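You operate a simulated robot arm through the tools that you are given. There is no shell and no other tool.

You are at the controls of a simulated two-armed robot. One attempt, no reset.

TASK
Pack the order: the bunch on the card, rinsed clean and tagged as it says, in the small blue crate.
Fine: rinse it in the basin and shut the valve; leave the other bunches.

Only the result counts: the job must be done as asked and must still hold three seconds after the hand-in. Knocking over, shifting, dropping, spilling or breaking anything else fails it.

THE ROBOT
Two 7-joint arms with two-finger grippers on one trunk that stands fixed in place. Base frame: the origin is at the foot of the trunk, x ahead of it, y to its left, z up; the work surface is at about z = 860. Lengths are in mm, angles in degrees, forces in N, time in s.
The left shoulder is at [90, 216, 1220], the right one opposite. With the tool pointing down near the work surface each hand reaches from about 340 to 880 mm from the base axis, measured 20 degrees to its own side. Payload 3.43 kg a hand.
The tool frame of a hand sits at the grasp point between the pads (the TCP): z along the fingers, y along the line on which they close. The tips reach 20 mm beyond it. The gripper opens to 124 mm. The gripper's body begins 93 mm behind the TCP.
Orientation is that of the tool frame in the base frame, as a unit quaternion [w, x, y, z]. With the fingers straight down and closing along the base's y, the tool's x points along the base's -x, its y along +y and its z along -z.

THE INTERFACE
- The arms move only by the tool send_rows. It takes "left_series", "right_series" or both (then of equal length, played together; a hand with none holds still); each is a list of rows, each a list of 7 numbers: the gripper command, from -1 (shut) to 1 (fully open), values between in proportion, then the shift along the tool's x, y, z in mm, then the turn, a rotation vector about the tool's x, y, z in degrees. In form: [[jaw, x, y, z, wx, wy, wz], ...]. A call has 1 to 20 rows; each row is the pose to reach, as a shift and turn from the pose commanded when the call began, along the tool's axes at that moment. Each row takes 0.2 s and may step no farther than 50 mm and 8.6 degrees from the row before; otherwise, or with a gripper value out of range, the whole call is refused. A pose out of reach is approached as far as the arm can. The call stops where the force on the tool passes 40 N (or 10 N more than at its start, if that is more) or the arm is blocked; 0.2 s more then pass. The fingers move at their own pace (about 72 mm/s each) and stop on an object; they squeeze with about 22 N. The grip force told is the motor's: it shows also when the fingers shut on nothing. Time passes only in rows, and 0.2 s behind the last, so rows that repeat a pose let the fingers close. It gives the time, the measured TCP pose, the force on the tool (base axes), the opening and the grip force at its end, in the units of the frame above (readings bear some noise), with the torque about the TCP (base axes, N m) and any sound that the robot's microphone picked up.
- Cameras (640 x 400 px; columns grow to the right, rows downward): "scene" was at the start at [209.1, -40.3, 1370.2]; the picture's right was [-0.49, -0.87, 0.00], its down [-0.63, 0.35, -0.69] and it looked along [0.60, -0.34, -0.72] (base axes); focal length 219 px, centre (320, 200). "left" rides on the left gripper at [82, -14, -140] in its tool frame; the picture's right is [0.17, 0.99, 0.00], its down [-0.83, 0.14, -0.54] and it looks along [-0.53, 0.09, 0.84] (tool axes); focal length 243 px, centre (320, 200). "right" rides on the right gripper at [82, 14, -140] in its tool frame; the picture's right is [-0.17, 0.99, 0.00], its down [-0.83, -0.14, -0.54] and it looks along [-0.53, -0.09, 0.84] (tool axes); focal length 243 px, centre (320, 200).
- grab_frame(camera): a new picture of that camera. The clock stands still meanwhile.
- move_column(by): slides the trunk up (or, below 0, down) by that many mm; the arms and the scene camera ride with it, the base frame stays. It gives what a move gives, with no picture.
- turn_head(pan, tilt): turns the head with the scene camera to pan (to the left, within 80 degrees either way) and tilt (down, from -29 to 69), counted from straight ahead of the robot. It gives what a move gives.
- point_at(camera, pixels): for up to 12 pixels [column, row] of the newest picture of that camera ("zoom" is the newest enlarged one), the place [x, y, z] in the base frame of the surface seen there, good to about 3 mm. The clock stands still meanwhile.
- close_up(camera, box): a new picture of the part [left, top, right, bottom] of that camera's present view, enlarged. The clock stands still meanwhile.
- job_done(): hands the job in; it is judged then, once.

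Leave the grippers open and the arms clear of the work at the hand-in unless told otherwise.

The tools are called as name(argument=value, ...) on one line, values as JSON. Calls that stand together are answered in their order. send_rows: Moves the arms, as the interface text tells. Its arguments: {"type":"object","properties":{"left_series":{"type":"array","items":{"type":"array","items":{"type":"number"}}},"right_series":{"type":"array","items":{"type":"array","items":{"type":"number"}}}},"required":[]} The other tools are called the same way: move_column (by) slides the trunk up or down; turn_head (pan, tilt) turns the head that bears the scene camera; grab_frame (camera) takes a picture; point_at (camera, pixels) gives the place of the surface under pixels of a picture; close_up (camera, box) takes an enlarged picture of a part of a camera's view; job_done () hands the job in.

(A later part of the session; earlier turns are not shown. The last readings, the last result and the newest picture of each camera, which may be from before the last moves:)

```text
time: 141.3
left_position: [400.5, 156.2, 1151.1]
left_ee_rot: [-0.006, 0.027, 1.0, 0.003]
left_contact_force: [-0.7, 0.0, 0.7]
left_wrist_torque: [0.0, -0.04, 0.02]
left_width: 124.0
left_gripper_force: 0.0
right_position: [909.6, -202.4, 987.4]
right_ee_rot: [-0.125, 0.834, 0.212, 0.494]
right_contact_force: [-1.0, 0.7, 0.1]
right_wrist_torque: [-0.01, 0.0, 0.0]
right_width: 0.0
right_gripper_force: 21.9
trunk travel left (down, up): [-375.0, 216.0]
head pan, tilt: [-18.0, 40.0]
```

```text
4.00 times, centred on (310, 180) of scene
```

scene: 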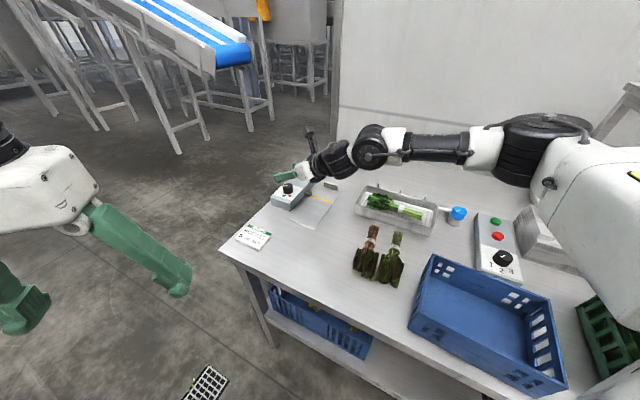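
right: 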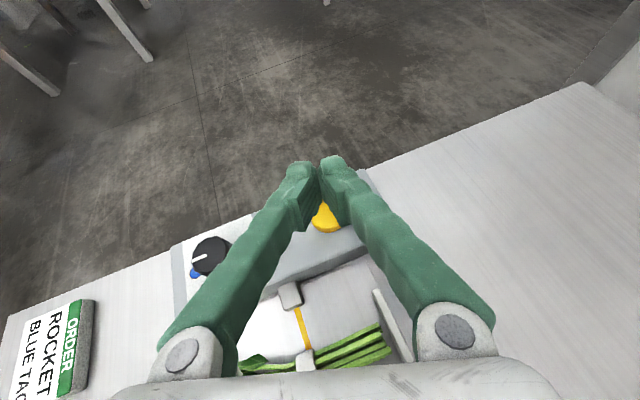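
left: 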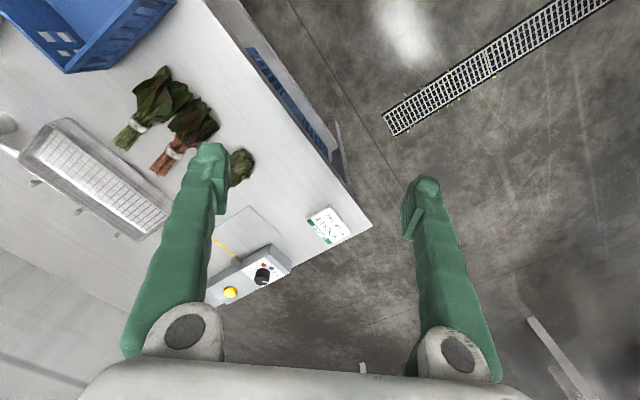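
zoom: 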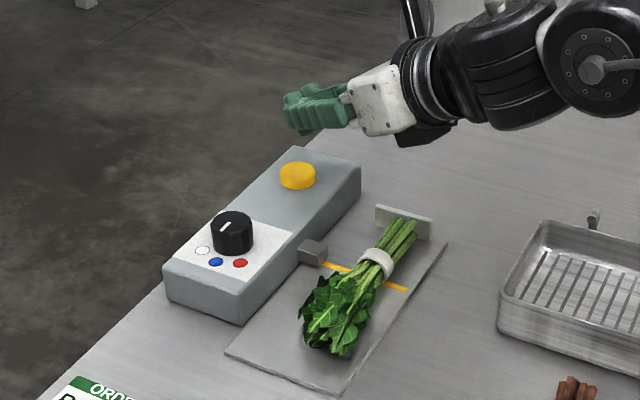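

Directly above the button: the front lower fingertip corner is over (919,-197), with the button centre at (919.5,-192.5). I'll press straight down to about z=931 and hold briefly.

send_rows(right_series=[[-1, -17.5, 0, 9.6, 0, 0, 0], [-1, -35, 0, 19.2, 0, 0, 0], [-1, -41, 0, 22.5, 0, 0, 0], [-1, -44, 0, 24.1, 0, 0, 0], [-1, -46.5, 0, 25.5, 0, 0, 0], [-1, -49.1, 0, 26.9, 0, 0, 0], [-1, -49.1, 0, 26.9, 0, 0, 0]])

close_up(camera="scene", box=[240, 130, 380, 230])

```text
time: 142.9
left_position: [401.3, 156.1, 1151.2]
left_ee_rot: [-0.006, 0.027, 1.0, 0.003]
left_contact_force: [-0.2, -0.5, -0.5]
left_wrist_torque: [0.0, 0.03, -0.01]
left_width: 123.9
left_gripper_force: 0.0
right_position: [902.5, -205.2, 931.0]
right_ee_rot: [-0.126, 0.834, 0.213, 0.493]
right_contact_force: [0.0, 0.6, -1.5]
right_wrist_torque: [-0.04, -0.01, 0.0]
right_width: 0.1
right_gripper_force: 21.9
right hand out of reach, approached as far as the arm can: row 2, 3, 4, 5, 6, 7
trunk travel left (down, up): [-375.0, 216.0]
head pan, tilt: [-18.0, 40.0]
```

```text
4.00 times, centred on (310, 180) of scene
```

zoom: 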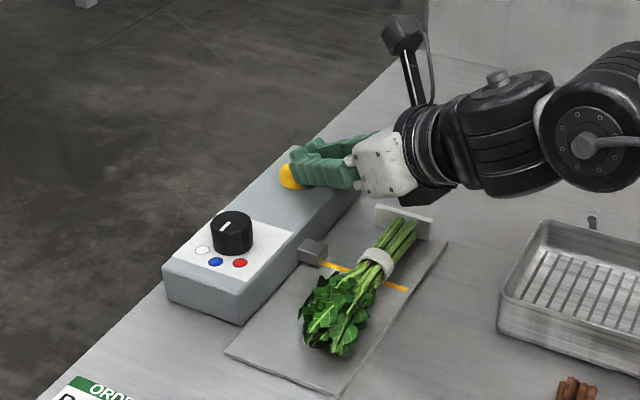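

There's no contact force yet, and the reach drifted 7 mm short. A closer look at the fingertip and button.

close_up(camera="scene", box=[290, 155, 340, 190])

close_up(camera="right", box=[250, 130, 390, 260])

```text
11.43 times, centred on (315, 172) of scene
```

zoom: 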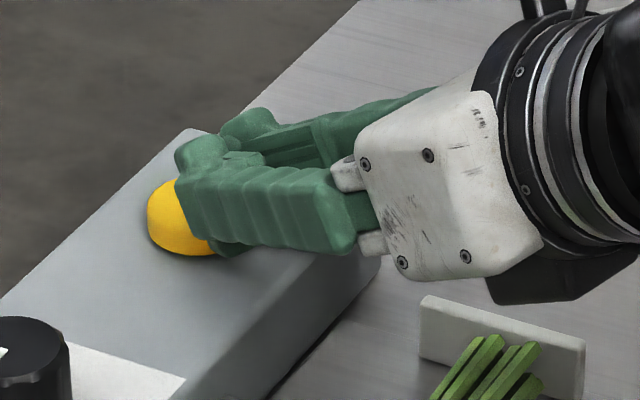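

```text
3.08 times, centred on (320, 195) of right
```

zoom: 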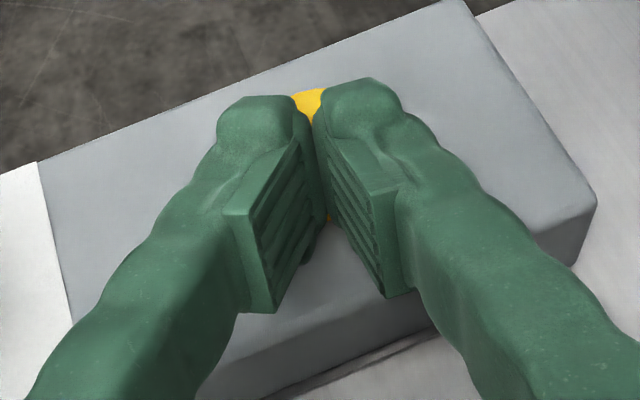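

The tips are above the button but not yet pushing. I'll tilt 4° more, reach 8 mm further forward, and press 7 mm lower.

send_rows(right_series=[[-1, 3.8, 0, 7, 0, 4, 0], [-1, 1, 0, 8.5, 0, 4, 0], [-1, -2.3, 0, 10.4, 0, 4, 0], [-1, -2.3, 0, 10.4, 0, 4, 0]])

close_up(camera="scene", box=[270, 150, 350, 210])

```text
time: 143.9
left_position: [402.2, 156.8, 1151.0]
left_ee_rot: [-0.006, 0.027, 1.0, 0.003]
left_contact_force: [0.6, 0.4, -0.3]
left_wrist_torque: [0.01, -0.03, -0.03]
left_width: 124.0
left_gripper_force: 0.2
right_position: [906.3, -202.8, 927.4]
right_ee_rot: [-0.134, 0.816, 0.208, 0.522]
right_contact_force: [-0.5, 0.1, 2.8]
right_wrist_torque: [-0.01, -0.01, 0.02]
right_width: 0.0
right_gripper_force: 22.5
right hand out of reach, approached as far as the arm can: row 1, 2, 3, 4
trunk travel left (down, up): [-375.0, 216.0]
head pan, tilt: [-18.0, 40.0]
heard: click
```

```text
6.67 times, centred on (310, 180) of scene
```

zoom: 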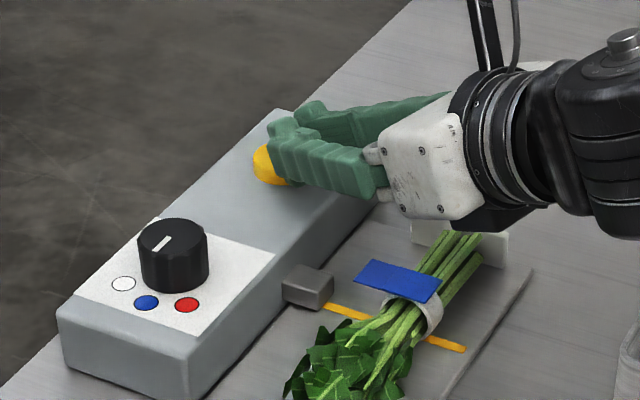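

A click was heard and a blue tag is on the bunch. I'll lift off the button and back away.

send_rows(right_series=[[-1, 18, 0, -8, 0, 0, 0], [-1, 40, 0, -18, 0, 0, 0], [-1, 60, 0, -30, 0, 0, 0], [-1, 65, 0, -60, 0, 0, 0], [-1, 65, 0, -60, 0, 0, 0]])

close_up(camera="scene", box=[250, 140, 370, 230])

grab_frame(camera="right")

```text
time: 145.1
left_position: [401.4, 156.5, 1151.1]
left_ee_rot: [-0.007, 0.027, 1.0, 0.003]
left_contact_force: [0.2, -0.2, -0.7]
left_wrist_torque: [-0.01, 0.01, 0.02]
left_width: 124.0
left_gripper_force: 0.1
right_position: [881.9, -215.0, 1008.8]
right_ee_rot: [-0.134, 0.816, 0.208, 0.522]
right_contact_force: [0.5, -0.2, -0.1]
right_wrist_torque: [0.03, 0.0, 0.03]
right_width: 0.0
right_gripper_force: 22.1
trunk travel left (down, up): [-375.0, 216.0]
head pan, tilt: [-18.0, 40.0]
```

```text
4.44 times, centred on (310, 185) of scene
```

zoom: 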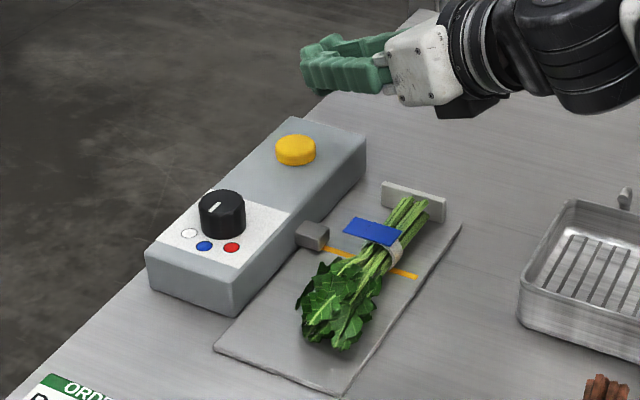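

```text
taken
```

right: 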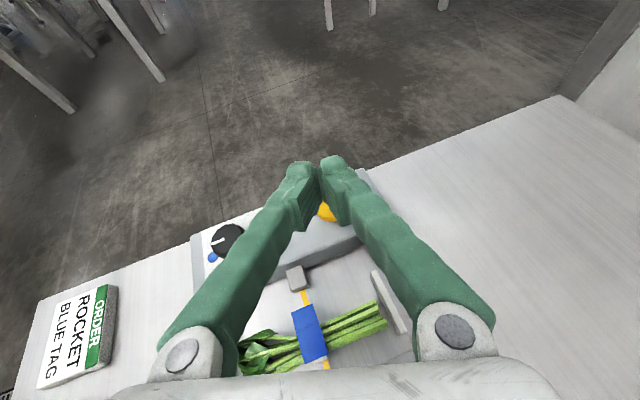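

The blue tag is fixed at the band and sticks out on the tagger side. I'll measure the tag and the neck to choose a grip that avoids the tag.

close_up(camera="scene", box=[295, 170, 355, 215])

point_at(camera="right", pixels=[[292, 312], [314, 306], [325, 355], [303, 362], [308, 335], [350, 320], [380, 305], [290, 350], [265, 355], [330, 345]])

```text
8.89 times, centred on (325, 192) of scene
```

zoom: 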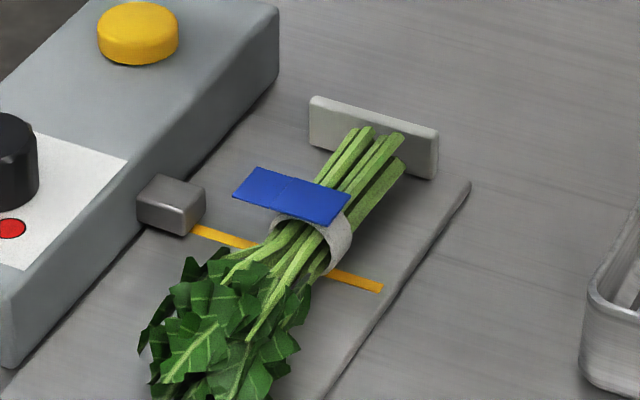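

```text
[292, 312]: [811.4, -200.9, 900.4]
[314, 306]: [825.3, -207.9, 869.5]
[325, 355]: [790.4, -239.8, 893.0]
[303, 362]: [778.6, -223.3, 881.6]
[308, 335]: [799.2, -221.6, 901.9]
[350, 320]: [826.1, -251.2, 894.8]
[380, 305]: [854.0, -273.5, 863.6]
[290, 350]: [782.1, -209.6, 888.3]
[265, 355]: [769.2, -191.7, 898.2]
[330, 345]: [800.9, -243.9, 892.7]
```

point_at(camera="zoom", pixels=[[258, 168], [233, 196], [350, 193], [330, 224], [290, 195], [340, 245], [300, 240], [270, 255], [235, 290], [265, 330], [180, 330], [200, 380]])

```text
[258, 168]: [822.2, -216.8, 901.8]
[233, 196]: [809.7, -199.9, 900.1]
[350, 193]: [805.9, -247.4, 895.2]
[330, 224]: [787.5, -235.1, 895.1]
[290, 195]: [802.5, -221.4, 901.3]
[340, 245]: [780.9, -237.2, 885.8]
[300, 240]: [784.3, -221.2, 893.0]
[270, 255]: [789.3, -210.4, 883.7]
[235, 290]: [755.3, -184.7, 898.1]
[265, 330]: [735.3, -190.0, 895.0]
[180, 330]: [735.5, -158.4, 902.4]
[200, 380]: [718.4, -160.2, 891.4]
```

point_at(camera="zoom", pixels=[[225, 262], [250, 265], [280, 262], [310, 262], [325, 272], [310, 290], [300, 310], [215, 290], [255, 300], [285, 300], [200, 265], [240, 245]])

close_up(camera="right", box=[220, 270, 420, 395])

```text
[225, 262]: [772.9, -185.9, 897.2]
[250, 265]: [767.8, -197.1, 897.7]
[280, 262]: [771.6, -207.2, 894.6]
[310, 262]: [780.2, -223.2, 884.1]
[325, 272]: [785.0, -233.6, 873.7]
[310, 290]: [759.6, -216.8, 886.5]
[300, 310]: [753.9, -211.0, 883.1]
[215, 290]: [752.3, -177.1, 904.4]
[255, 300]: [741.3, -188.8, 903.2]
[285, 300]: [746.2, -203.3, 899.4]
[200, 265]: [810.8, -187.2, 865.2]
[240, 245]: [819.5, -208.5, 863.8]
```

```text
3.20 times, centred on (320, 332) of right
```

zoom: 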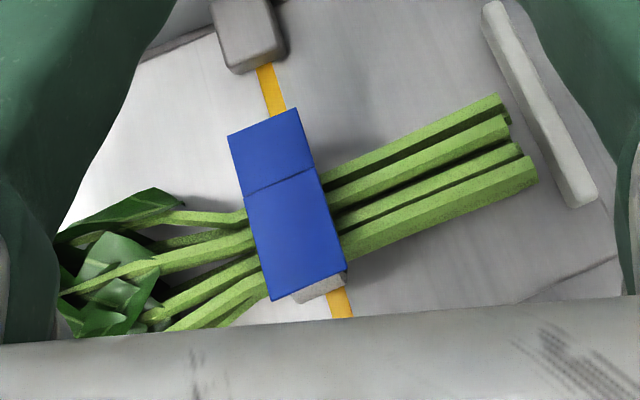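

The tag lies across the band, from v≈714 to v≈745. I'll regrip on the leaf side of it at the neck (v≈694), clear of the tag. First I'll level the hand again at (640,-320,1015).

send_rows(right_series=[[-1, -11.6, -2.7, -26.8, 0, -7.2, 0], [-1, -23.2, -5.3, -53.5, 0, -14.4, 0], [-1, -34.9, -8, -80.3, 0, -21.6, 0], [-1, -46.5, -10.6, -107, 0, -28.8, 0], [-1, -58.1, -13.3, -133.8, 0, -36, 0], [-1, -69.7, -15.9, -160.6, 0, -43.3, 0], [-1, -81.4, -18.6, -187.4, 0, -50.5, 0], [-1, -93, -21.2, -214, 0, -58, 0], [-1, -104.6, -23.9, -240.9, 0, -65, 0], [-1, -104.6, -23.9, -240.9, 0, -65, 0]])

send_rows(right_series=[[-0.5, 0, 0, 0, 0, 0, 8.2], [-0.3, 0, 0, 0, 0, 0, 16.4], [-0.3, 0, 0, 0, 0, 0, 24.6], [-0.3, 0, 0, 0, 0, 0, 32.8], [-0.3, 0, 0, 0, 0, 0, 41], [-0.3, 0, 0, 0, 0, 0, 49.2], [-0.3, 0, 0, 0, 0, 0, 57.4], [-0.3, 0, 0, 0, 0, 0, 65.6], [-0.3, 0, 0, 0, 0, 0, 73.5]])

grab_frame(camera="right")

close_up(camera="scene", box=[250, 140, 370, 230])

```text
time: 147.3
left_position: [400.5, 155.7, 1150.2]
left_ee_rot: [-0.006, 0.026, 1.0, 0.002]
left_contact_force: [-0.2, -0.4, -0.9]
left_wrist_torque: [0.03, -0.02, -0.01]
left_width: 124.0
left_gripper_force: 0.0
right_position: [638.2, -319.9, 1016.8]
right_ee_rot: [-0.002, 0.969, 0.247, 0.002]
right_contact_force: [0.7, 0.7, 0.5]
right_wrist_torque: [-0.01, 0.0, -0.01]
right_width: 0.0
right_gripper_force: 22.1
trunk travel left (down, up): [-375.0, 216.0]
head pan, tilt: [-18.0, 40.0]
```

```text
time: 149.3
left_position: [401.2, 156.4, 1148.7]
left_ee_rot: [-0.006, 0.026, 1.0, 0.003]
left_contact_force: [-0.1, 0.9, -0.2]
left_wrist_torque: [0.01, -0.02, 0.01]
left_width: 124.0
left_gripper_force: 0.1
right_position: [638.3, -321.2, 1016.5]
right_ee_rot: [-0.002, 0.924, -0.383, 0.0]
right_contact_force: [0.0, -0.7, -0.2]
right_wrist_torque: [0.01, 0.02, 0.02]
right_width: 43.2
right_gripper_force: 0.0
trunk travel left (down, up): [-375.0, 216.0]
head pan, tilt: [-18.0, 40.0]
```

```text
taken
```

right: 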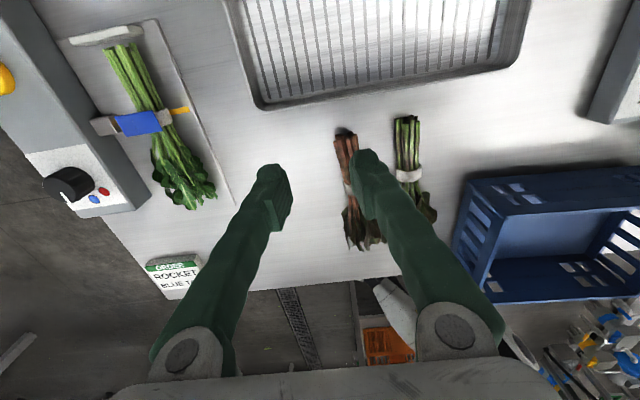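

```text
4.44 times, centred on (310, 185) of scene
```

zoom: 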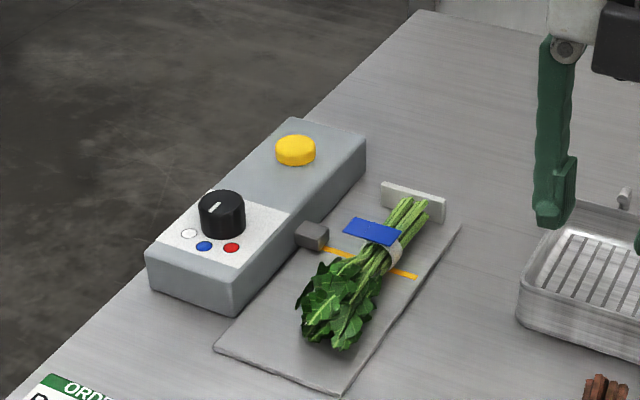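

Hand level and turned, jaw at 43 mm, tag undisturbed. Moving to the pre-grasp pose with 29° tilt, 60 mm back from the neck.

send_rows(right_series=[[-0.3, 3, -27, 5, 5.8, 0, 0], [-0.3, 6, -55, 15, 11.6, 0, 0], [-0.3, 9, -82, 30, 17.4, 0, 0], [-0.3, 12, -110, 48, 23.2, 0, 0], [-0.3, 15.5, -137.2, 65.7, 29, 0, 0], [-0.3, 15.5, -137.2, 65.7, 29, 0, 0]])

grab_frame(camera="right")

```text
time: 150.7
left_position: [400.9, 155.3, 1150.4]
left_ee_rot: [-0.007, 0.026, 1.0, 0.003]
left_contact_force: [-0.3, 0.2, 0.4]
left_wrist_torque: [0.0, -0.02, 0.0]
left_width: 124.0
left_gripper_force: 0.0
right_position: [749.4, -237.6, 953.7]
right_ee_rot: [-0.233, 0.894, -0.37, 0.096]
right_contact_force: [0.2, -0.4, 0.0]
right_wrist_torque: [0.01, -0.02, -0.01]
right_width: 43.7
right_gripper_force: 0.1
trunk travel left (down, up): [-375.0, 216.0]
head pan, tilt: [-18.0, 40.0]
```

```text
taken
```

right: 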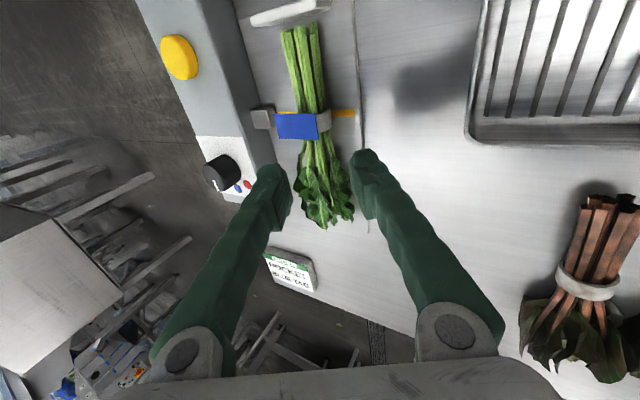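

close_up(camera="right", box=[240, 60, 400, 240])

point_at(camera="right", pixels=[[320, 150], [308, 150], [333, 150], [320, 165], [303, 165], [338, 165], [298, 180], [345, 180], [320, 180], [298, 126], [326, 120], [318, 138]])

```text
2.22 times, centred on (320, 150) of right
```

zoom: 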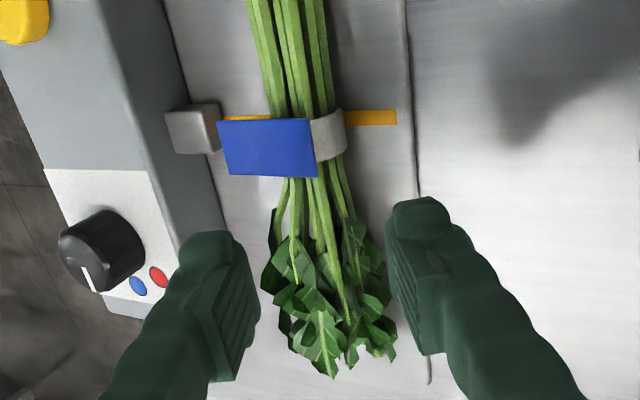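

```text
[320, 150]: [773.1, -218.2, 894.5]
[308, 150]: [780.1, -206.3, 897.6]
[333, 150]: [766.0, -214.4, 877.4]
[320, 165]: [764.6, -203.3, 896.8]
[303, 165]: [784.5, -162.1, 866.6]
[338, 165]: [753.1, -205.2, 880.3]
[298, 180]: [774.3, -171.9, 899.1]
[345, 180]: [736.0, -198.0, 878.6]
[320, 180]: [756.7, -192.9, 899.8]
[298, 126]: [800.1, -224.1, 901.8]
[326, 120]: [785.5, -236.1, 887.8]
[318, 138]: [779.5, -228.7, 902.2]
```

Neck centre is at about u=-397, v=692. I'll advance along the tool axis to the grasp, correcting 6 mm along the bunch, and go slowly at the end.

send_rows(right_series=[[-0.3, -6, 3.9, 15, 0, 0, 0], [-0.3, -6, 3.9, 35, 0, 0, 0], [-0.3, -6, 3.9, 50, 0, 0, 0], [-0.3, -6, 3.9, 57, 0, 0, 0], [-0.3, -6, 3.9, 57, 0, 0, 0]])

close_up(camera="right", box=[220, 60, 420, 300])

close_up(camera="scene", box=[280, 160, 370, 225])

```text
time: 151.9
left_position: [400.9, 155.5, 1151.1]
left_ee_rot: [-0.006, 0.026, 1.0, 0.003]
left_contact_force: [-0.4, 0.2, -0.8]
left_wrist_torque: [0.0, 0.0, -0.01]
left_width: 124.0
left_gripper_force: 0.1
right_position: [761.9, -214.5, 902.5]
right_ee_rot: [-0.234, 0.894, -0.37, 0.097]
right_contact_force: [4.6, -2.2, 11.2]
right_wrist_torque: [0.35, -0.13, -0.16]
right_width: 47.1
right_gripper_force: 3.8
trunk travel left (down, up): [-375.0, 216.0]
head pan, tilt: [-18.0, 40.0]
```

```text
1.67 times, centred on (320, 180) of right
```

zoom: 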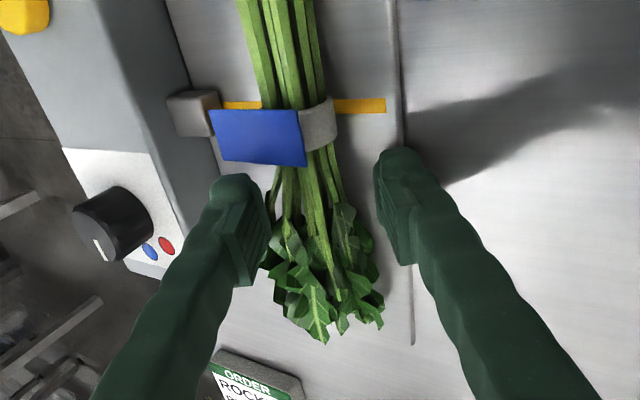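

```text
6.15 times, centred on (325, 192) of scene
```

zoom: 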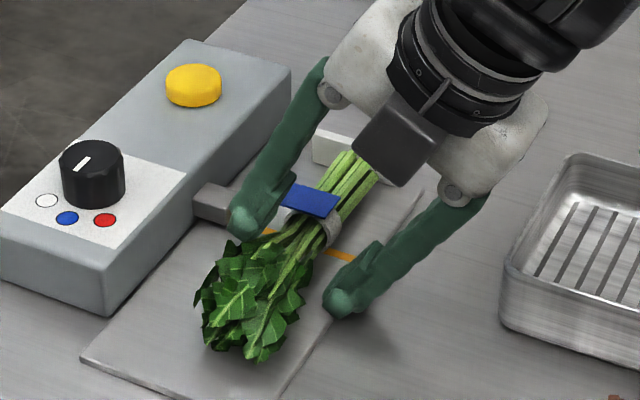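

The upper finger touched the leaf edge (about 11 N). I'll back off 30 mm, open to 52 mm and shift slightly so both fingers clear the leaves and plate.

send_rows(right_series=[[-0.3, 0, 0, -12, 0, 0, 0], [-0.2, 0, 0, -30, 0, 0, 0], [-0.16, 0, -5, -30, 0, 0, 0], [-0.16, 0, -5, -30, 0, 0, 0]])

grab_frame(camera="right")

close_up(camera="scene", box=[280, 160, 370, 225])

```text
time: 152.9
left_position: [401.5, 156.5, 1151.4]
left_ee_rot: [-0.006, 0.026, 1.0, 0.003]
left_contact_force: [0.0, 0.0, -0.5]
left_wrist_torque: [0.02, -0.03, 0.03]
left_width: 124.1
left_gripper_force: 0.1
right_position: [752.0, -220.0, 929.4]
right_ee_rot: [-0.232, 0.894, -0.371, 0.096]
right_contact_force: [0.3, 0.1, -0.5]
right_wrist_torque: [-0.03, 0.04, 0.0]
right_width: 51.9
right_gripper_force: 0.0
trunk travel left (down, up): [-375.0, 216.0]
head pan, tilt: [-18.0, 40.0]
```

```text
taken
```

right: 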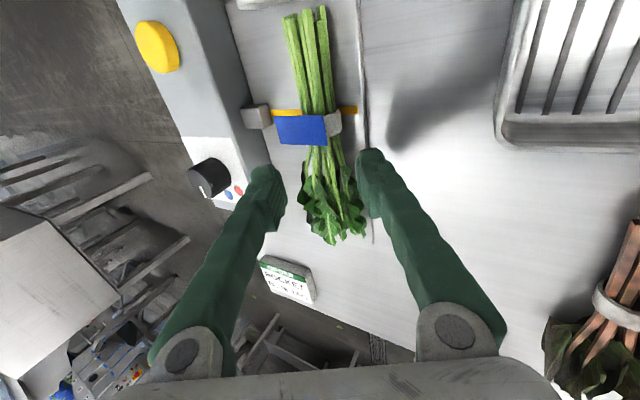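

```text
6.15 times, centred on (325, 192) of scene
```

zoom: 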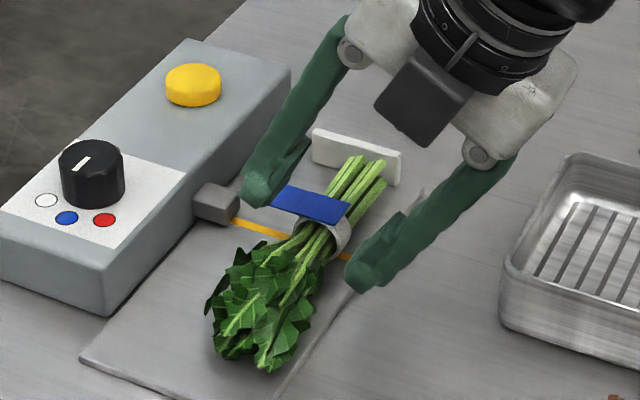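

point_at(camera="right", pixels=[[325, 155], [313, 155], [338, 155], [325, 168], [308, 168], [345, 168], [304, 185], [352, 185], [300, 130], [334, 125], [316, 15], [335, 235]])

close_up(camera="right", box=[240, 90, 400, 260])

```text
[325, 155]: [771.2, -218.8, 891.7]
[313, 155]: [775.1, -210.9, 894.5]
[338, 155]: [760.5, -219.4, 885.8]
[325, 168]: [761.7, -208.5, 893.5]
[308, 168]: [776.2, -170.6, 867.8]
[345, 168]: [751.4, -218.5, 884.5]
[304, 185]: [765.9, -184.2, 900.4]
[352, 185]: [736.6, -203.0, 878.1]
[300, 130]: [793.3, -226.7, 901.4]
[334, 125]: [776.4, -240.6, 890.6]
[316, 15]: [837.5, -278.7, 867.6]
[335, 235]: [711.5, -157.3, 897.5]
```

```text
2.35 times, centred on (320, 175) of right
```

zoom: 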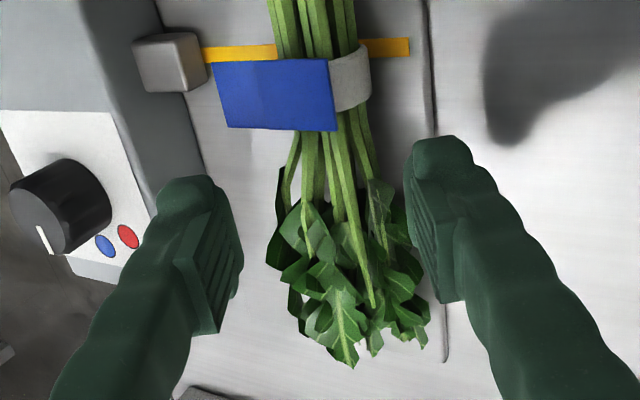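

The bunch had shifted about 6 mm to the right; its neck centre is now at u≈-391. I'll advance again with the corrected offset and the wider jaw.

send_rows(right_series=[[-0.16, 6.6, 5.7, 5, 0, 0, 0], [-0.16, 6.6, 5.7, 15, 0, 0, 0], [-0.16, 6.6, 5.7, 22, 0, 0, 0], [-0.16, 6.6, 5.7, 27, 0, 0, 0], [-0.16, 6.6, 5.7, 29, 0, 0, 0]])

close_up(camera="right", box=[220, 60, 420, 300])

close_up(camera="scene", box=[280, 160, 370, 225])

```text
time: 154.1
left_position: [401.1, 156.5, 1150.9]
left_ee_rot: [-0.006, 0.025, 1.0, 0.003]
left_contact_force: [0.2, -0.9, 0.1]
left_wrist_torque: [0.01, 0.0, 0.01]
left_width: 124.1
left_gripper_force: 0.0
right_position: [765.5, -218.6, 900.2]
right_ee_rot: [-0.232, 0.894, -0.37, 0.096]
right_contact_force: [-0.4, 1.0, -0.9]
right_wrist_torque: [0.02, -0.03, 0.04]
right_width: 52.2
right_gripper_force: 0.0
trunk travel left (down, up): [-375.0, 216.0]
head pan, tilt: [-18.0, 40.0]
```

```text
1.67 times, centred on (320, 180) of right
```

zoom: 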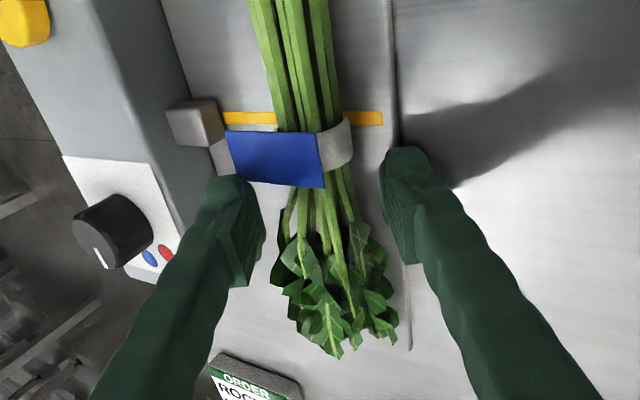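

```text
6.15 times, centred on (325, 192) of scene
```

zoom: 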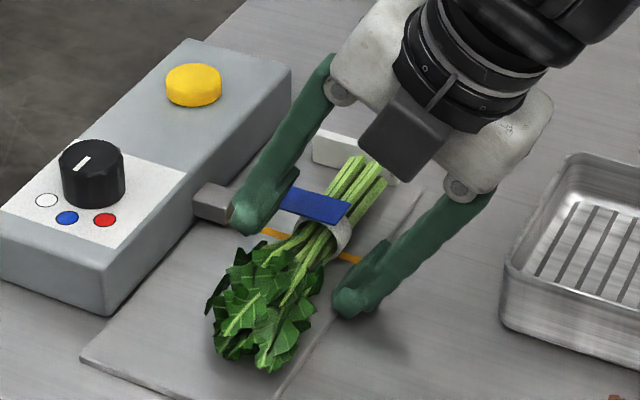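

No contact this time, and the neck is between the fingers. I'll close gradually while re-centring 4 mm and seating 2 mm deeper.

send_rows(right_series=[[-0.3, 0, 1.5, 0, 0, 0, 0], [-0.4, 0, 3, 1, 0, 0, 0], [-0.5, 0, 4, 2, 0, 0, 0], [-1, 0, 4, 2.5, 0, 0, 0], [-1, 0, 4, 2.5, 0, 0, 0], [-1, 0, 4, 2.5, 0, 0, 0]])

close_up(camera="right", box=[220, 60, 420, 300])

close_up(camera="scene", box=[280, 160, 370, 225])

```text
time: 155.5
left_position: [401.2, 155.3, 1151.5]
left_ee_rot: [-0.005, 0.026, 1.0, 0.003]
left_contact_force: [-0.6, -0.3, 0.1]
left_wrist_torque: [0.02, 0.02, 0.01]
left_width: 124.1
left_gripper_force: 0.1
right_position: [764.1, -220.2, 900.7]
right_ee_rot: [-0.233, 0.894, -0.371, 0.099]
right_contact_force: [8.0, -2.2, 17.7]
right_wrist_torque: [0.27, 0.1, -0.06]
right_width: 33.8
right_gripper_force: 22.0
trunk travel left (down, up): [-375.0, 216.0]
head pan, tilt: [-18.0, 40.0]
```

```text
1.67 times, centred on (320, 180) of right
```

zoom: 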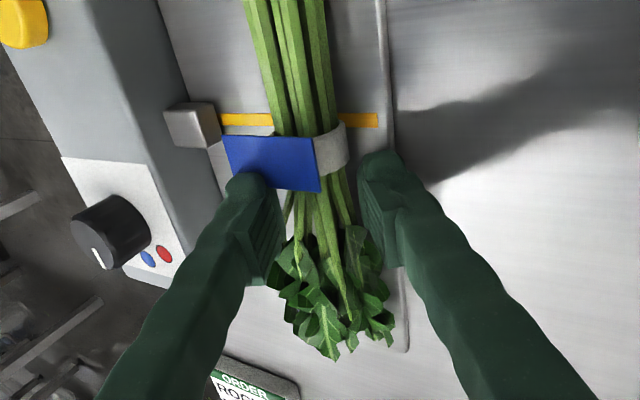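

```text
6.15 times, centred on (325, 192) of scene
```

zoom: 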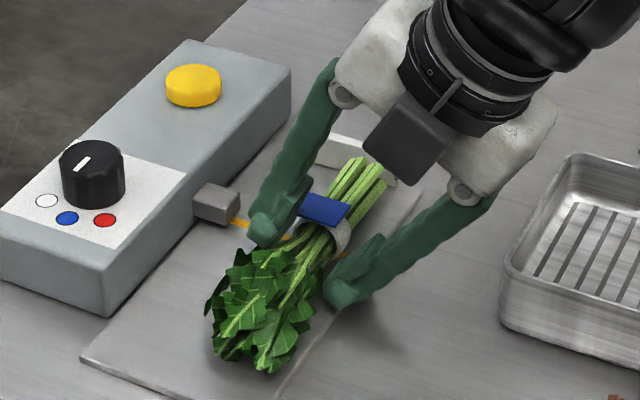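

Gripped at 33.8 mm with 22 N. I'll lift slowly 25 mm and check that it holds.

send_rows(right_series=[[-1, 0, -1.5, -2.6, 0, 0, 0], [-1, 0, -4, -7, 0, 0, 0], [-1, 0, -8, -14, 0, 0, 0], [-1, 0, -12.2, -21.8, 0, 0, 0], [-1, 0, -12.2, -21.8, 0, 0, 0]])

close_up(camera="right", box=[220, 40, 420, 300])

close_up(camera="scene", box=[280, 150, 370, 225])

```text
time: 156.7
left_position: [401.4, 155.8, 1151.2]
left_ee_rot: [-0.006, 0.026, 1.0, 0.003]
left_contact_force: [0.0, 0.1, -0.1]
left_wrist_torque: [0.02, 0.0, 0.04]
left_width: 123.9
left_gripper_force: 0.0
right_position: [762.4, -221.8, 921.8]
right_ee_rot: [-0.233, 0.894, -0.37, 0.096]
right_contact_force: [1.0, -0.5, -0.7]
right_wrist_torque: [0.01, -0.04, 0.0]
right_width: 25.0
right_gripper_force: 22.0
trunk travel left (down, up): [-375.0, 216.0]
head pan, tilt: [-18.0, 40.0]
```

```text
1.54 times, centred on (320, 170) of right
```

zoom: 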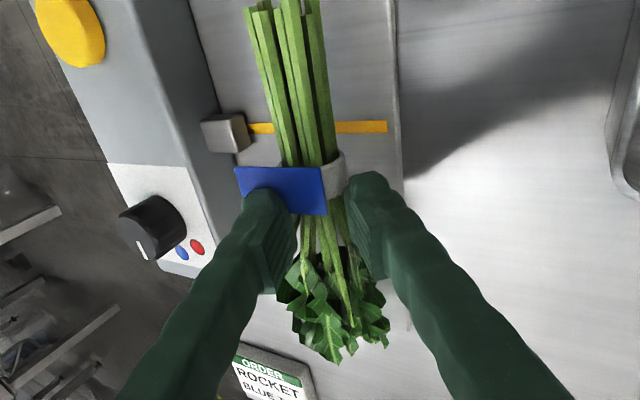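

```text
5.33 times, centred on (325, 188) of scene
```

zoom: 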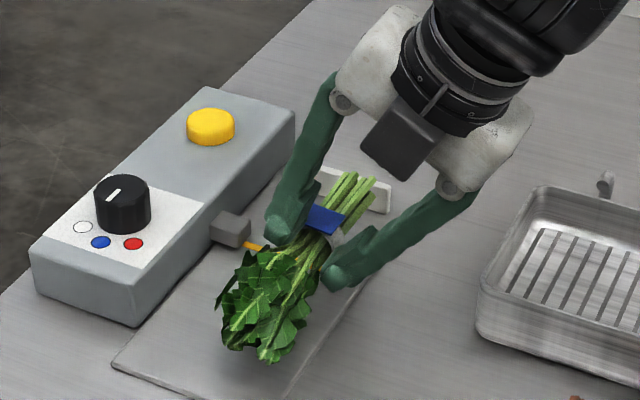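

It lifted, but the grip width dropped to 25 mm, so the bunch may have slid toward the fingertips. I'll check the bunch's height and whether it's stable.

send_rows(right_series=[[-1, 0, 0, 0, 0, 0, 0]])

grab_frame(camera="right")

point_at(camera="right", pixels=[[305, 48], [318, 50], [318, 130], [305, 165], [337, 150], [330, 200], [320, 265], [335, 270], [350, 245], [322, 185], [315, 110], [300, 225]])

close_up(camera="scene", box=[300, 165, 350, 215])

```text
time: 157.1
left_position: [401.4, 156.5, 1151.0]
left_ee_rot: [-0.006, 0.026, 1.0, 0.002]
left_contact_force: [-0.2, 1.2, -0.7]
left_wrist_torque: [-0.01, 0.0, 0.01]
left_width: 124.2
left_gripper_force: 0.0
right_position: [763.2, -221.4, 922.4]
right_ee_rot: [-0.231, 0.895, -0.369, 0.096]
right_contact_force: [-0.3, 0.3, -1.3]
right_wrist_torque: [-0.02, 0.01, -0.01]
right_width: 24.7
right_gripper_force: 22.1
trunk travel left (down, up): [-375.0, 216.0]
head pan, tilt: [-18.0, 40.0]
```

```text
taken
```

right: 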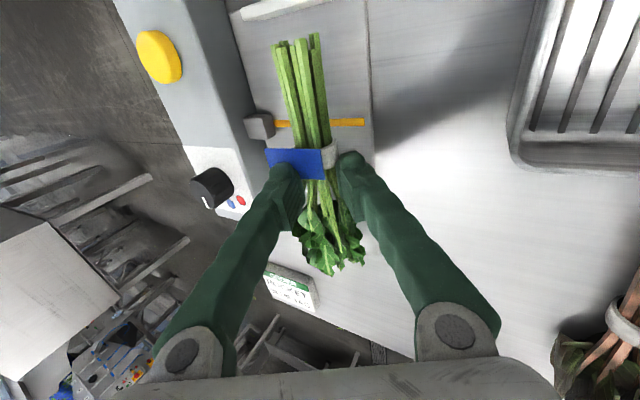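

```text
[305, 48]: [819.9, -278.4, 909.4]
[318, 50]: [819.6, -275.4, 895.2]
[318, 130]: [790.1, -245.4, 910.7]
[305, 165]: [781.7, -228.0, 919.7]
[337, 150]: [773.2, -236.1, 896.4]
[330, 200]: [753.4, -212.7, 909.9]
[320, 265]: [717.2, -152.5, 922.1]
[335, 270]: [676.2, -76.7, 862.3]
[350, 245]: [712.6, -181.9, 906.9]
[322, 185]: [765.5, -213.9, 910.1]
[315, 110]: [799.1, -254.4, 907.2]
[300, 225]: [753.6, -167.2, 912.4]
```

```text
8.00 times, centred on (325, 190) of scene
```

zoom: 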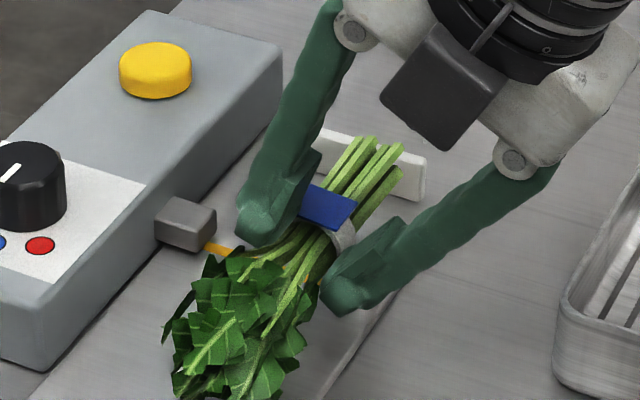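

The bunch is about 18 mm up and stable, but gripped near the fingertips. I'll move it only a short way: 65 mm to the right, off the plate onto clear table between plate and basin. There I can regrip it deeper with less tilt. Moving slowly at this low height.

send_rows(right_series=[[-1, 0, 6, -3.5, 0, 0, 0], [-1, 0, 14, -8, 0, 0, 0], [-1, 0, 24, -13.5, 0, 0, 0], [-1, 0, 35, -19.5, 0, 0, 0], [-1, 0, 46, -25.7, 0, 0, 0], [-1, 0, 54, -30, 0, 0, 0], [-1, 0, 57, -31.7, 0, 0, 0], [-1, 0, 57, -31.7, 0, 0, 0]])

grab_frame(camera="right")

close_up(camera="scene", box=[280, 150, 400, 235])

```text
time: 158.9
left_position: [401.8, 156.1, 1151.1]
left_ee_rot: [-0.006, 0.026, 1.0, 0.002]
left_contact_force: [0.0, -0.1, -0.2]
left_wrist_torque: [-0.03, 0.0, -0.03]
left_width: 123.9
left_gripper_force: 0.0
right_position: [715.9, -266.4, 921.0]
right_ee_rot: [-0.232, 0.894, -0.37, 0.097]
right_contact_force: [-0.2, 0.2, -0.7]
right_wrist_torque: [0.06, 0.0, 0.01]
right_width: 24.7
right_gripper_force: 22.7
trunk travel left (down, up): [-375.0, 216.0]
head pan, tilt: [-18.0, 40.0]
```

```text
taken
```

right: 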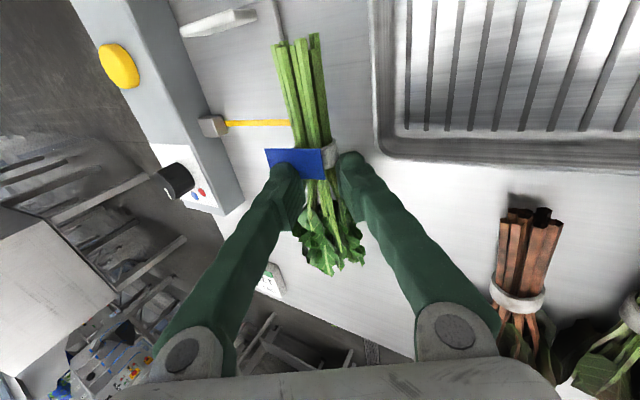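

```text
4.71 times, centred on (340, 192) of scene
```

zoom: 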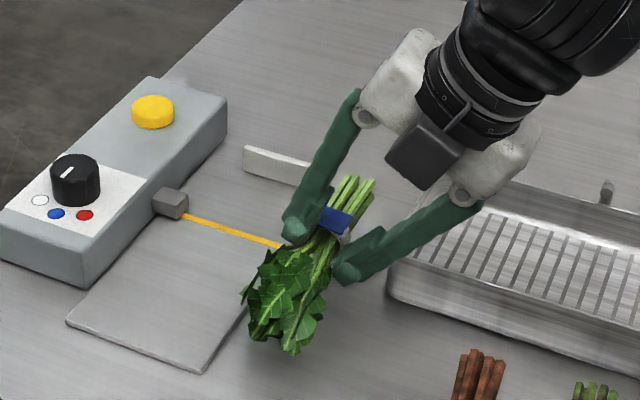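

The grip is rock-steady (24.7 mm throughout, bunch light), so a regrip isn't needed. I'll measure the blue crate before carrying the bunch there.

turn_head(pan=-40, tilt=50)

grab_frame(camera="scene")

```text
time: 159.7
left_position: [401.2, 156.0, 1150.5]
left_ee_rot: [-0.006, 0.026, 1.0, 0.003]
left_contact_force: [-0.5, -0.3, -0.2]
left_wrist_torque: [0.05, -0.02, 0.0]
left_width: 124.1
left_gripper_force: 0.0
right_position: [715.6, -267.2, 921.8]
right_ee_rot: [-0.232, 0.894, -0.37, 0.096]
right_contact_force: [-0.8, -0.2, -0.4]
right_wrist_torque: [-0.01, 0.03, 0.03]
right_width: 24.2
right_gripper_force: 22.0
trunk travel left (down, up): [-375.0, 216.0]
head pan, tilt: [-40.0, 50.0]
```

```text
taken
```

scene: 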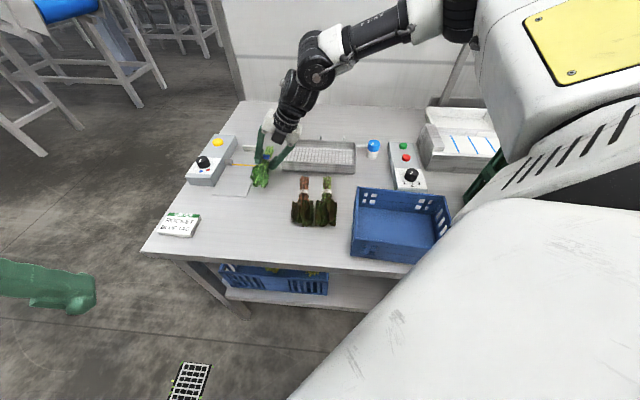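

The width crept to 24.2 mm, so I'd rather regrip after all. I'll lower the bunch onto the table here, slowly.

send_rows(right_series=[[-1, 0, 4, 7, 0, 0, 0], [-1, 0, 7.3, 13, 0, 0, 0], [-1, 0, 8.8, 15.7, 0, 0, 0], [-1, 0, 8.8, 15.7, 0, 0, 0]])

```text
time: 160.7
left_position: [401.2, 156.3, 1150.8]
left_ee_rot: [-0.006, 0.026, 1.0, 0.003]
left_contact_force: [-0.1, 0.5, -0.4]
left_wrist_torque: [0.0, 0.0, 0.02]
left_width: 123.7
left_gripper_force: 0.0
right_position: [716.5, -266.9, 902.8]
right_ee_rot: [-0.232, 0.895, -0.369, 0.097]
right_contact_force: [-0.9, -0.1, -0.5]
right_wrist_torque: [0.01, 0.04, -0.01]
right_width: 24.0
right_gripper_force: 22.0
trunk travel left (down, up): [-375.0, 216.0]
head pan, tilt: [-40.0, 50.0]
```

send_rows(right_series=[[-1, 0, 0.8, 1.4, 0, 0, 0], [-1, 0, 1.6, 2.8, 0, 0, 0], [-1, 0, 2.2, 3.9, 0, 0, 0], [-1, 0, 2.2, 3.9, 0, 0, 0]])

```text
time: 161.7
left_position: [401.1, 155.7, 1150.8]
left_ee_rot: [-0.007, 0.026, 1.0, 0.003]
left_contact_force: [0.2, 0.0, 0.3]
left_wrist_torque: [-0.02, 0.01, -0.02]
left_width: 124.0
left_gripper_force: 0.3
right_position: [717.6, -267.8, 900.0]
right_ee_rot: [-0.233, 0.894, -0.37, 0.096]
right_contact_force: [-0.5, -0.9, 4.5]
right_wrist_torque: [0.3, 0.34, 0.08]
right_width: 24.3
right_gripper_force: 22.2
trunk travel left (down, up): [-375.0, 216.0]
head pan, tilt: [-40.0, 50.0]
```

Touchdown at 4.5 N. Opening in place (there's room below on the bare table), then backing off along the tool axis.

send_rows(right_series=[[-0.5, 0, 0, 0, 0, 0, 0], [-0.3, 0, 0, 0, 0, 0, 0], [-0.16, 0, -1, -1, 0, 0, 0], [-0.1, 0, -2, -5, 0, 0, 0], [-0.1, 0, -2, -30, 0, 0, 0], [-0.1, 0, -2, -70, 0, 0, 0], [-0.1, 0, -2, -70, 0, 0, 0]])

grab_frame(camera="right")

close_up(camera="scene", box=[220, 110, 360, 230])

```text
time: 163.3
left_position: [402.1, 156.4, 1149.4]
left_ee_rot: [-0.006, 0.026, 1.0, 0.003]
left_contact_force: [0.2, 0.3, 0.0]
left_wrist_torque: [0.02, 0.01, -0.01]
left_width: 124.1
left_gripper_force: 0.0
right_position: [697.0, -288.8, 960.0]
right_ee_rot: [-0.233, 0.894, -0.37, 0.096]
right_contact_force: [-0.2, -0.4, -0.4]
right_wrist_torque: [0.0, 0.0, -0.01]
right_width: 55.8
right_gripper_force: 0.1
trunk travel left (down, up): [-375.0, 216.0]
head pan, tilt: [-40.0, 50.0]
```

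```text
taken
```

right: 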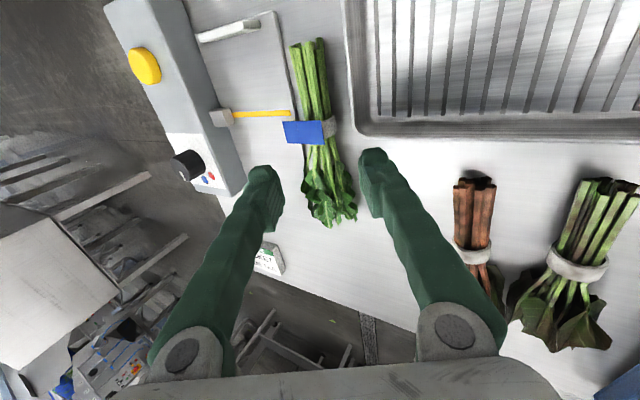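

```text
3.33 times, centred on (290, 170) of scene
```

zoom: 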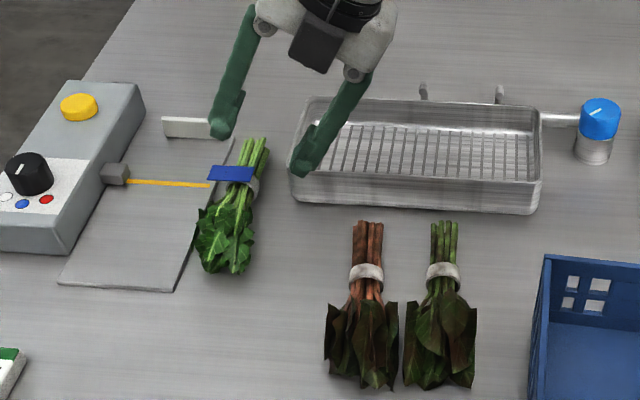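

The bunch rests on the table beside the plate. I'll measure it for a deeper regrip.

close_up(camera="right", box=[260, 30, 400, 240])

point_at(camera="right", pixels=[[320, 150], [310, 152], [332, 148], [322, 162], [308, 165], [340, 160], [305, 180], [350, 178], [327, 185], [303, 140], [328, 120], [330, 218]])

point_at(camera="right", pixels=[[295, 45], [320, 42], [318, 100], [305, 105], [330, 98], [285, 125], [320, 122], [323, 142], [335, 128], [290, 143], [345, 200], [300, 195]])

```text
1.90 times, centred on (330, 135) of right
```

zoom: 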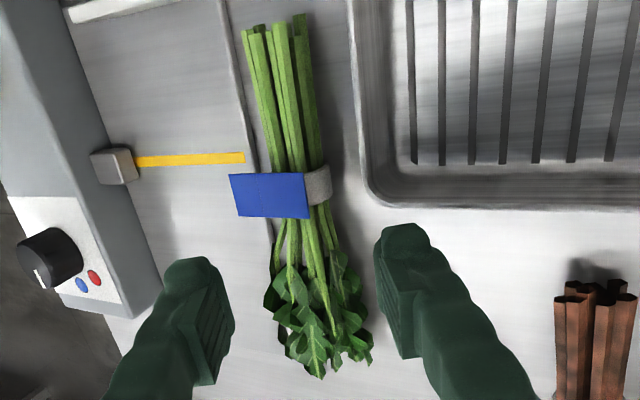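

```text
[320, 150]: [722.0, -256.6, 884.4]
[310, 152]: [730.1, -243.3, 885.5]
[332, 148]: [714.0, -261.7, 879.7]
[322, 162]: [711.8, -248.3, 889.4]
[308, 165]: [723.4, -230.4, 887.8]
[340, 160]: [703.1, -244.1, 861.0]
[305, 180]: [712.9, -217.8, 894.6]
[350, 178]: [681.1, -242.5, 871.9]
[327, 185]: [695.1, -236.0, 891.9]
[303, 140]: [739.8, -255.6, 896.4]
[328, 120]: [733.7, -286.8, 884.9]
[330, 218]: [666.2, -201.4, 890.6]
```

```text
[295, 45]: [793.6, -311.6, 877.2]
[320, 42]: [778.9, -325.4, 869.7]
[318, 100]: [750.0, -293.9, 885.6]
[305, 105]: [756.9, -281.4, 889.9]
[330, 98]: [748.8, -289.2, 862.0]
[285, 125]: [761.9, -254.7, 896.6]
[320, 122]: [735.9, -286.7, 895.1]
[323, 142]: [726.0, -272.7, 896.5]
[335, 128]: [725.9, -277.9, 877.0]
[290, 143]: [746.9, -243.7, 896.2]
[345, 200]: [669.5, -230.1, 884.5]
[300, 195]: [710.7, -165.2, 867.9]
```

The tag spans v≈700–723 and the neck is around u=-331, v=685. I'll approach the neck again with a smaller tilt (17.5°), which allows a deeper grip here. Pre-grasp first, with the jaw at 50 mm.

send_rows(right_series=[[-0.19, -4, -3, 7, -4, 0, 0], [-0.19, -8, -7, 14, -8, 0, 0], [-0.19, -12.2, -10.4, 20.9, -11.7, 0, 0], [-0.19, -12.2, -10.4, 20.9, -11.7, 0, 0]])

close_up(camera="right", box=[240, 40, 400, 260])

```text
time: 164.3
left_position: [400.4, 155.1, 1150.8]
left_ee_rot: [-0.006, 0.026, 1.0, 0.003]
left_contact_force: [0.4, -0.4, 0.2]
left_wrist_torque: [-0.01, -0.01, -0.02]
left_width: 124.2
left_gripper_force: 0.1
right_position: [697.7, -267.8, 947.6]
right_ee_rot: [-0.14, 0.914, -0.377, 0.057]
right_contact_force: [-0.4, 0.9, -0.2]
right_wrist_torque: [-0.04, -0.01, 0.03]
right_width: 50.3
right_gripper_force: 0.0
trunk travel left (down, up): [-375.0, 216.0]
head pan, tilt: [-40.0, 50.0]
```

```text
1.82 times, centred on (320, 150) of right
```

zoom: 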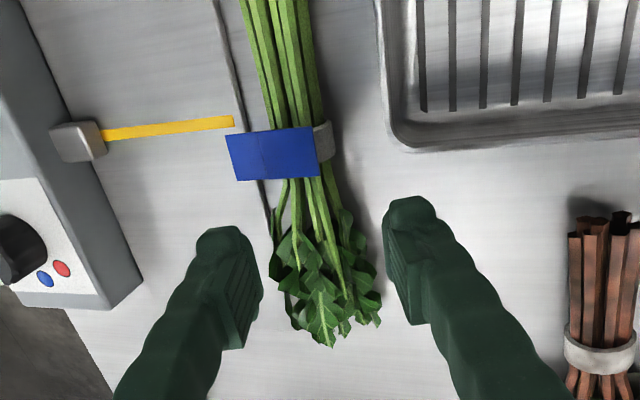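

Good alignment. Advancing 62 mm along the tool axis with a 3.6 mm sideways correction.

send_rows(right_series=[[-0.19, 2.3, -3.6, 18, 0, 0, 0], [-0.19, 2.3, -3.6, 38, 0, 0, 0], [-0.19, 2.3, -3.6, 50, 0, 0, 0], [-0.19, 2.3, -3.6, 58, 0, 0, 0], [-0.19, 2.3, -3.6, 61, 0, 0, 0], [-0.19, 2.3, -3.6, 61, 0, 0, 0]])

close_up(camera="right", box=[240, 40, 400, 260])

close_up(camera="scene", box=[230, 130, 320, 200])

```text
time: 165.7
left_position: [401.4, 156.3, 1150.4]
left_ee_rot: [-0.005, 0.025, 1.0, 0.002]
left_contact_force: [-0.7, 0.5, -0.9]
left_wrist_torque: [-0.01, -0.01, 0.0]
left_width: 124.1
left_gripper_force: 0.1
right_position: [715.8, -253.7, 890.7]
right_ee_rot: [-0.14, 0.914, -0.377, 0.058]
right_contact_force: [0.1, -0.6, 0.8]
right_wrist_torque: [0.01, -0.01, 0.02]
right_width: 50.0
right_gripper_force: 0.1
trunk travel left (down, up): [-375.0, 216.0]
head pan, tilt: [-40.0, 50.0]
```

```text
1.82 times, centred on (320, 150) of right
```

zoom: 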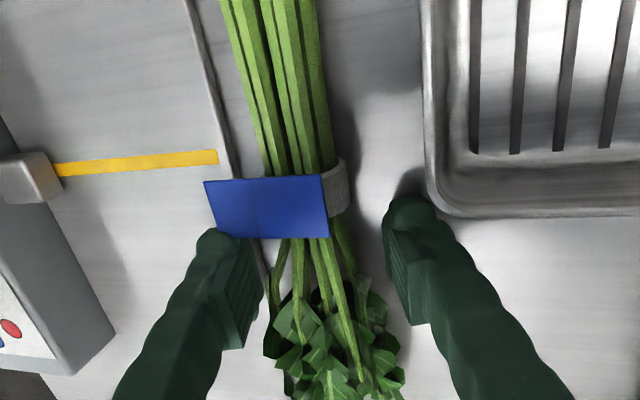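

```text
5.71 times, centred on (275, 165) of scene
```

zoom: 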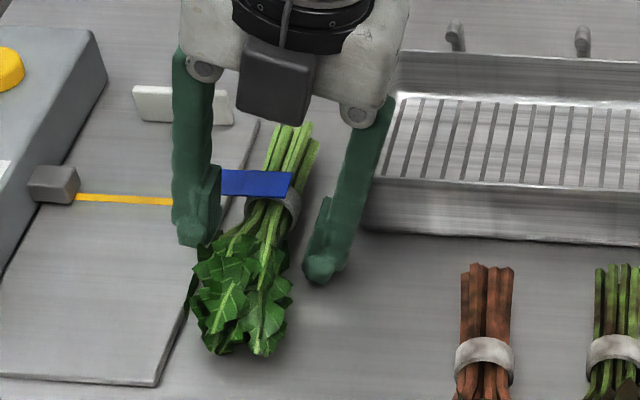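

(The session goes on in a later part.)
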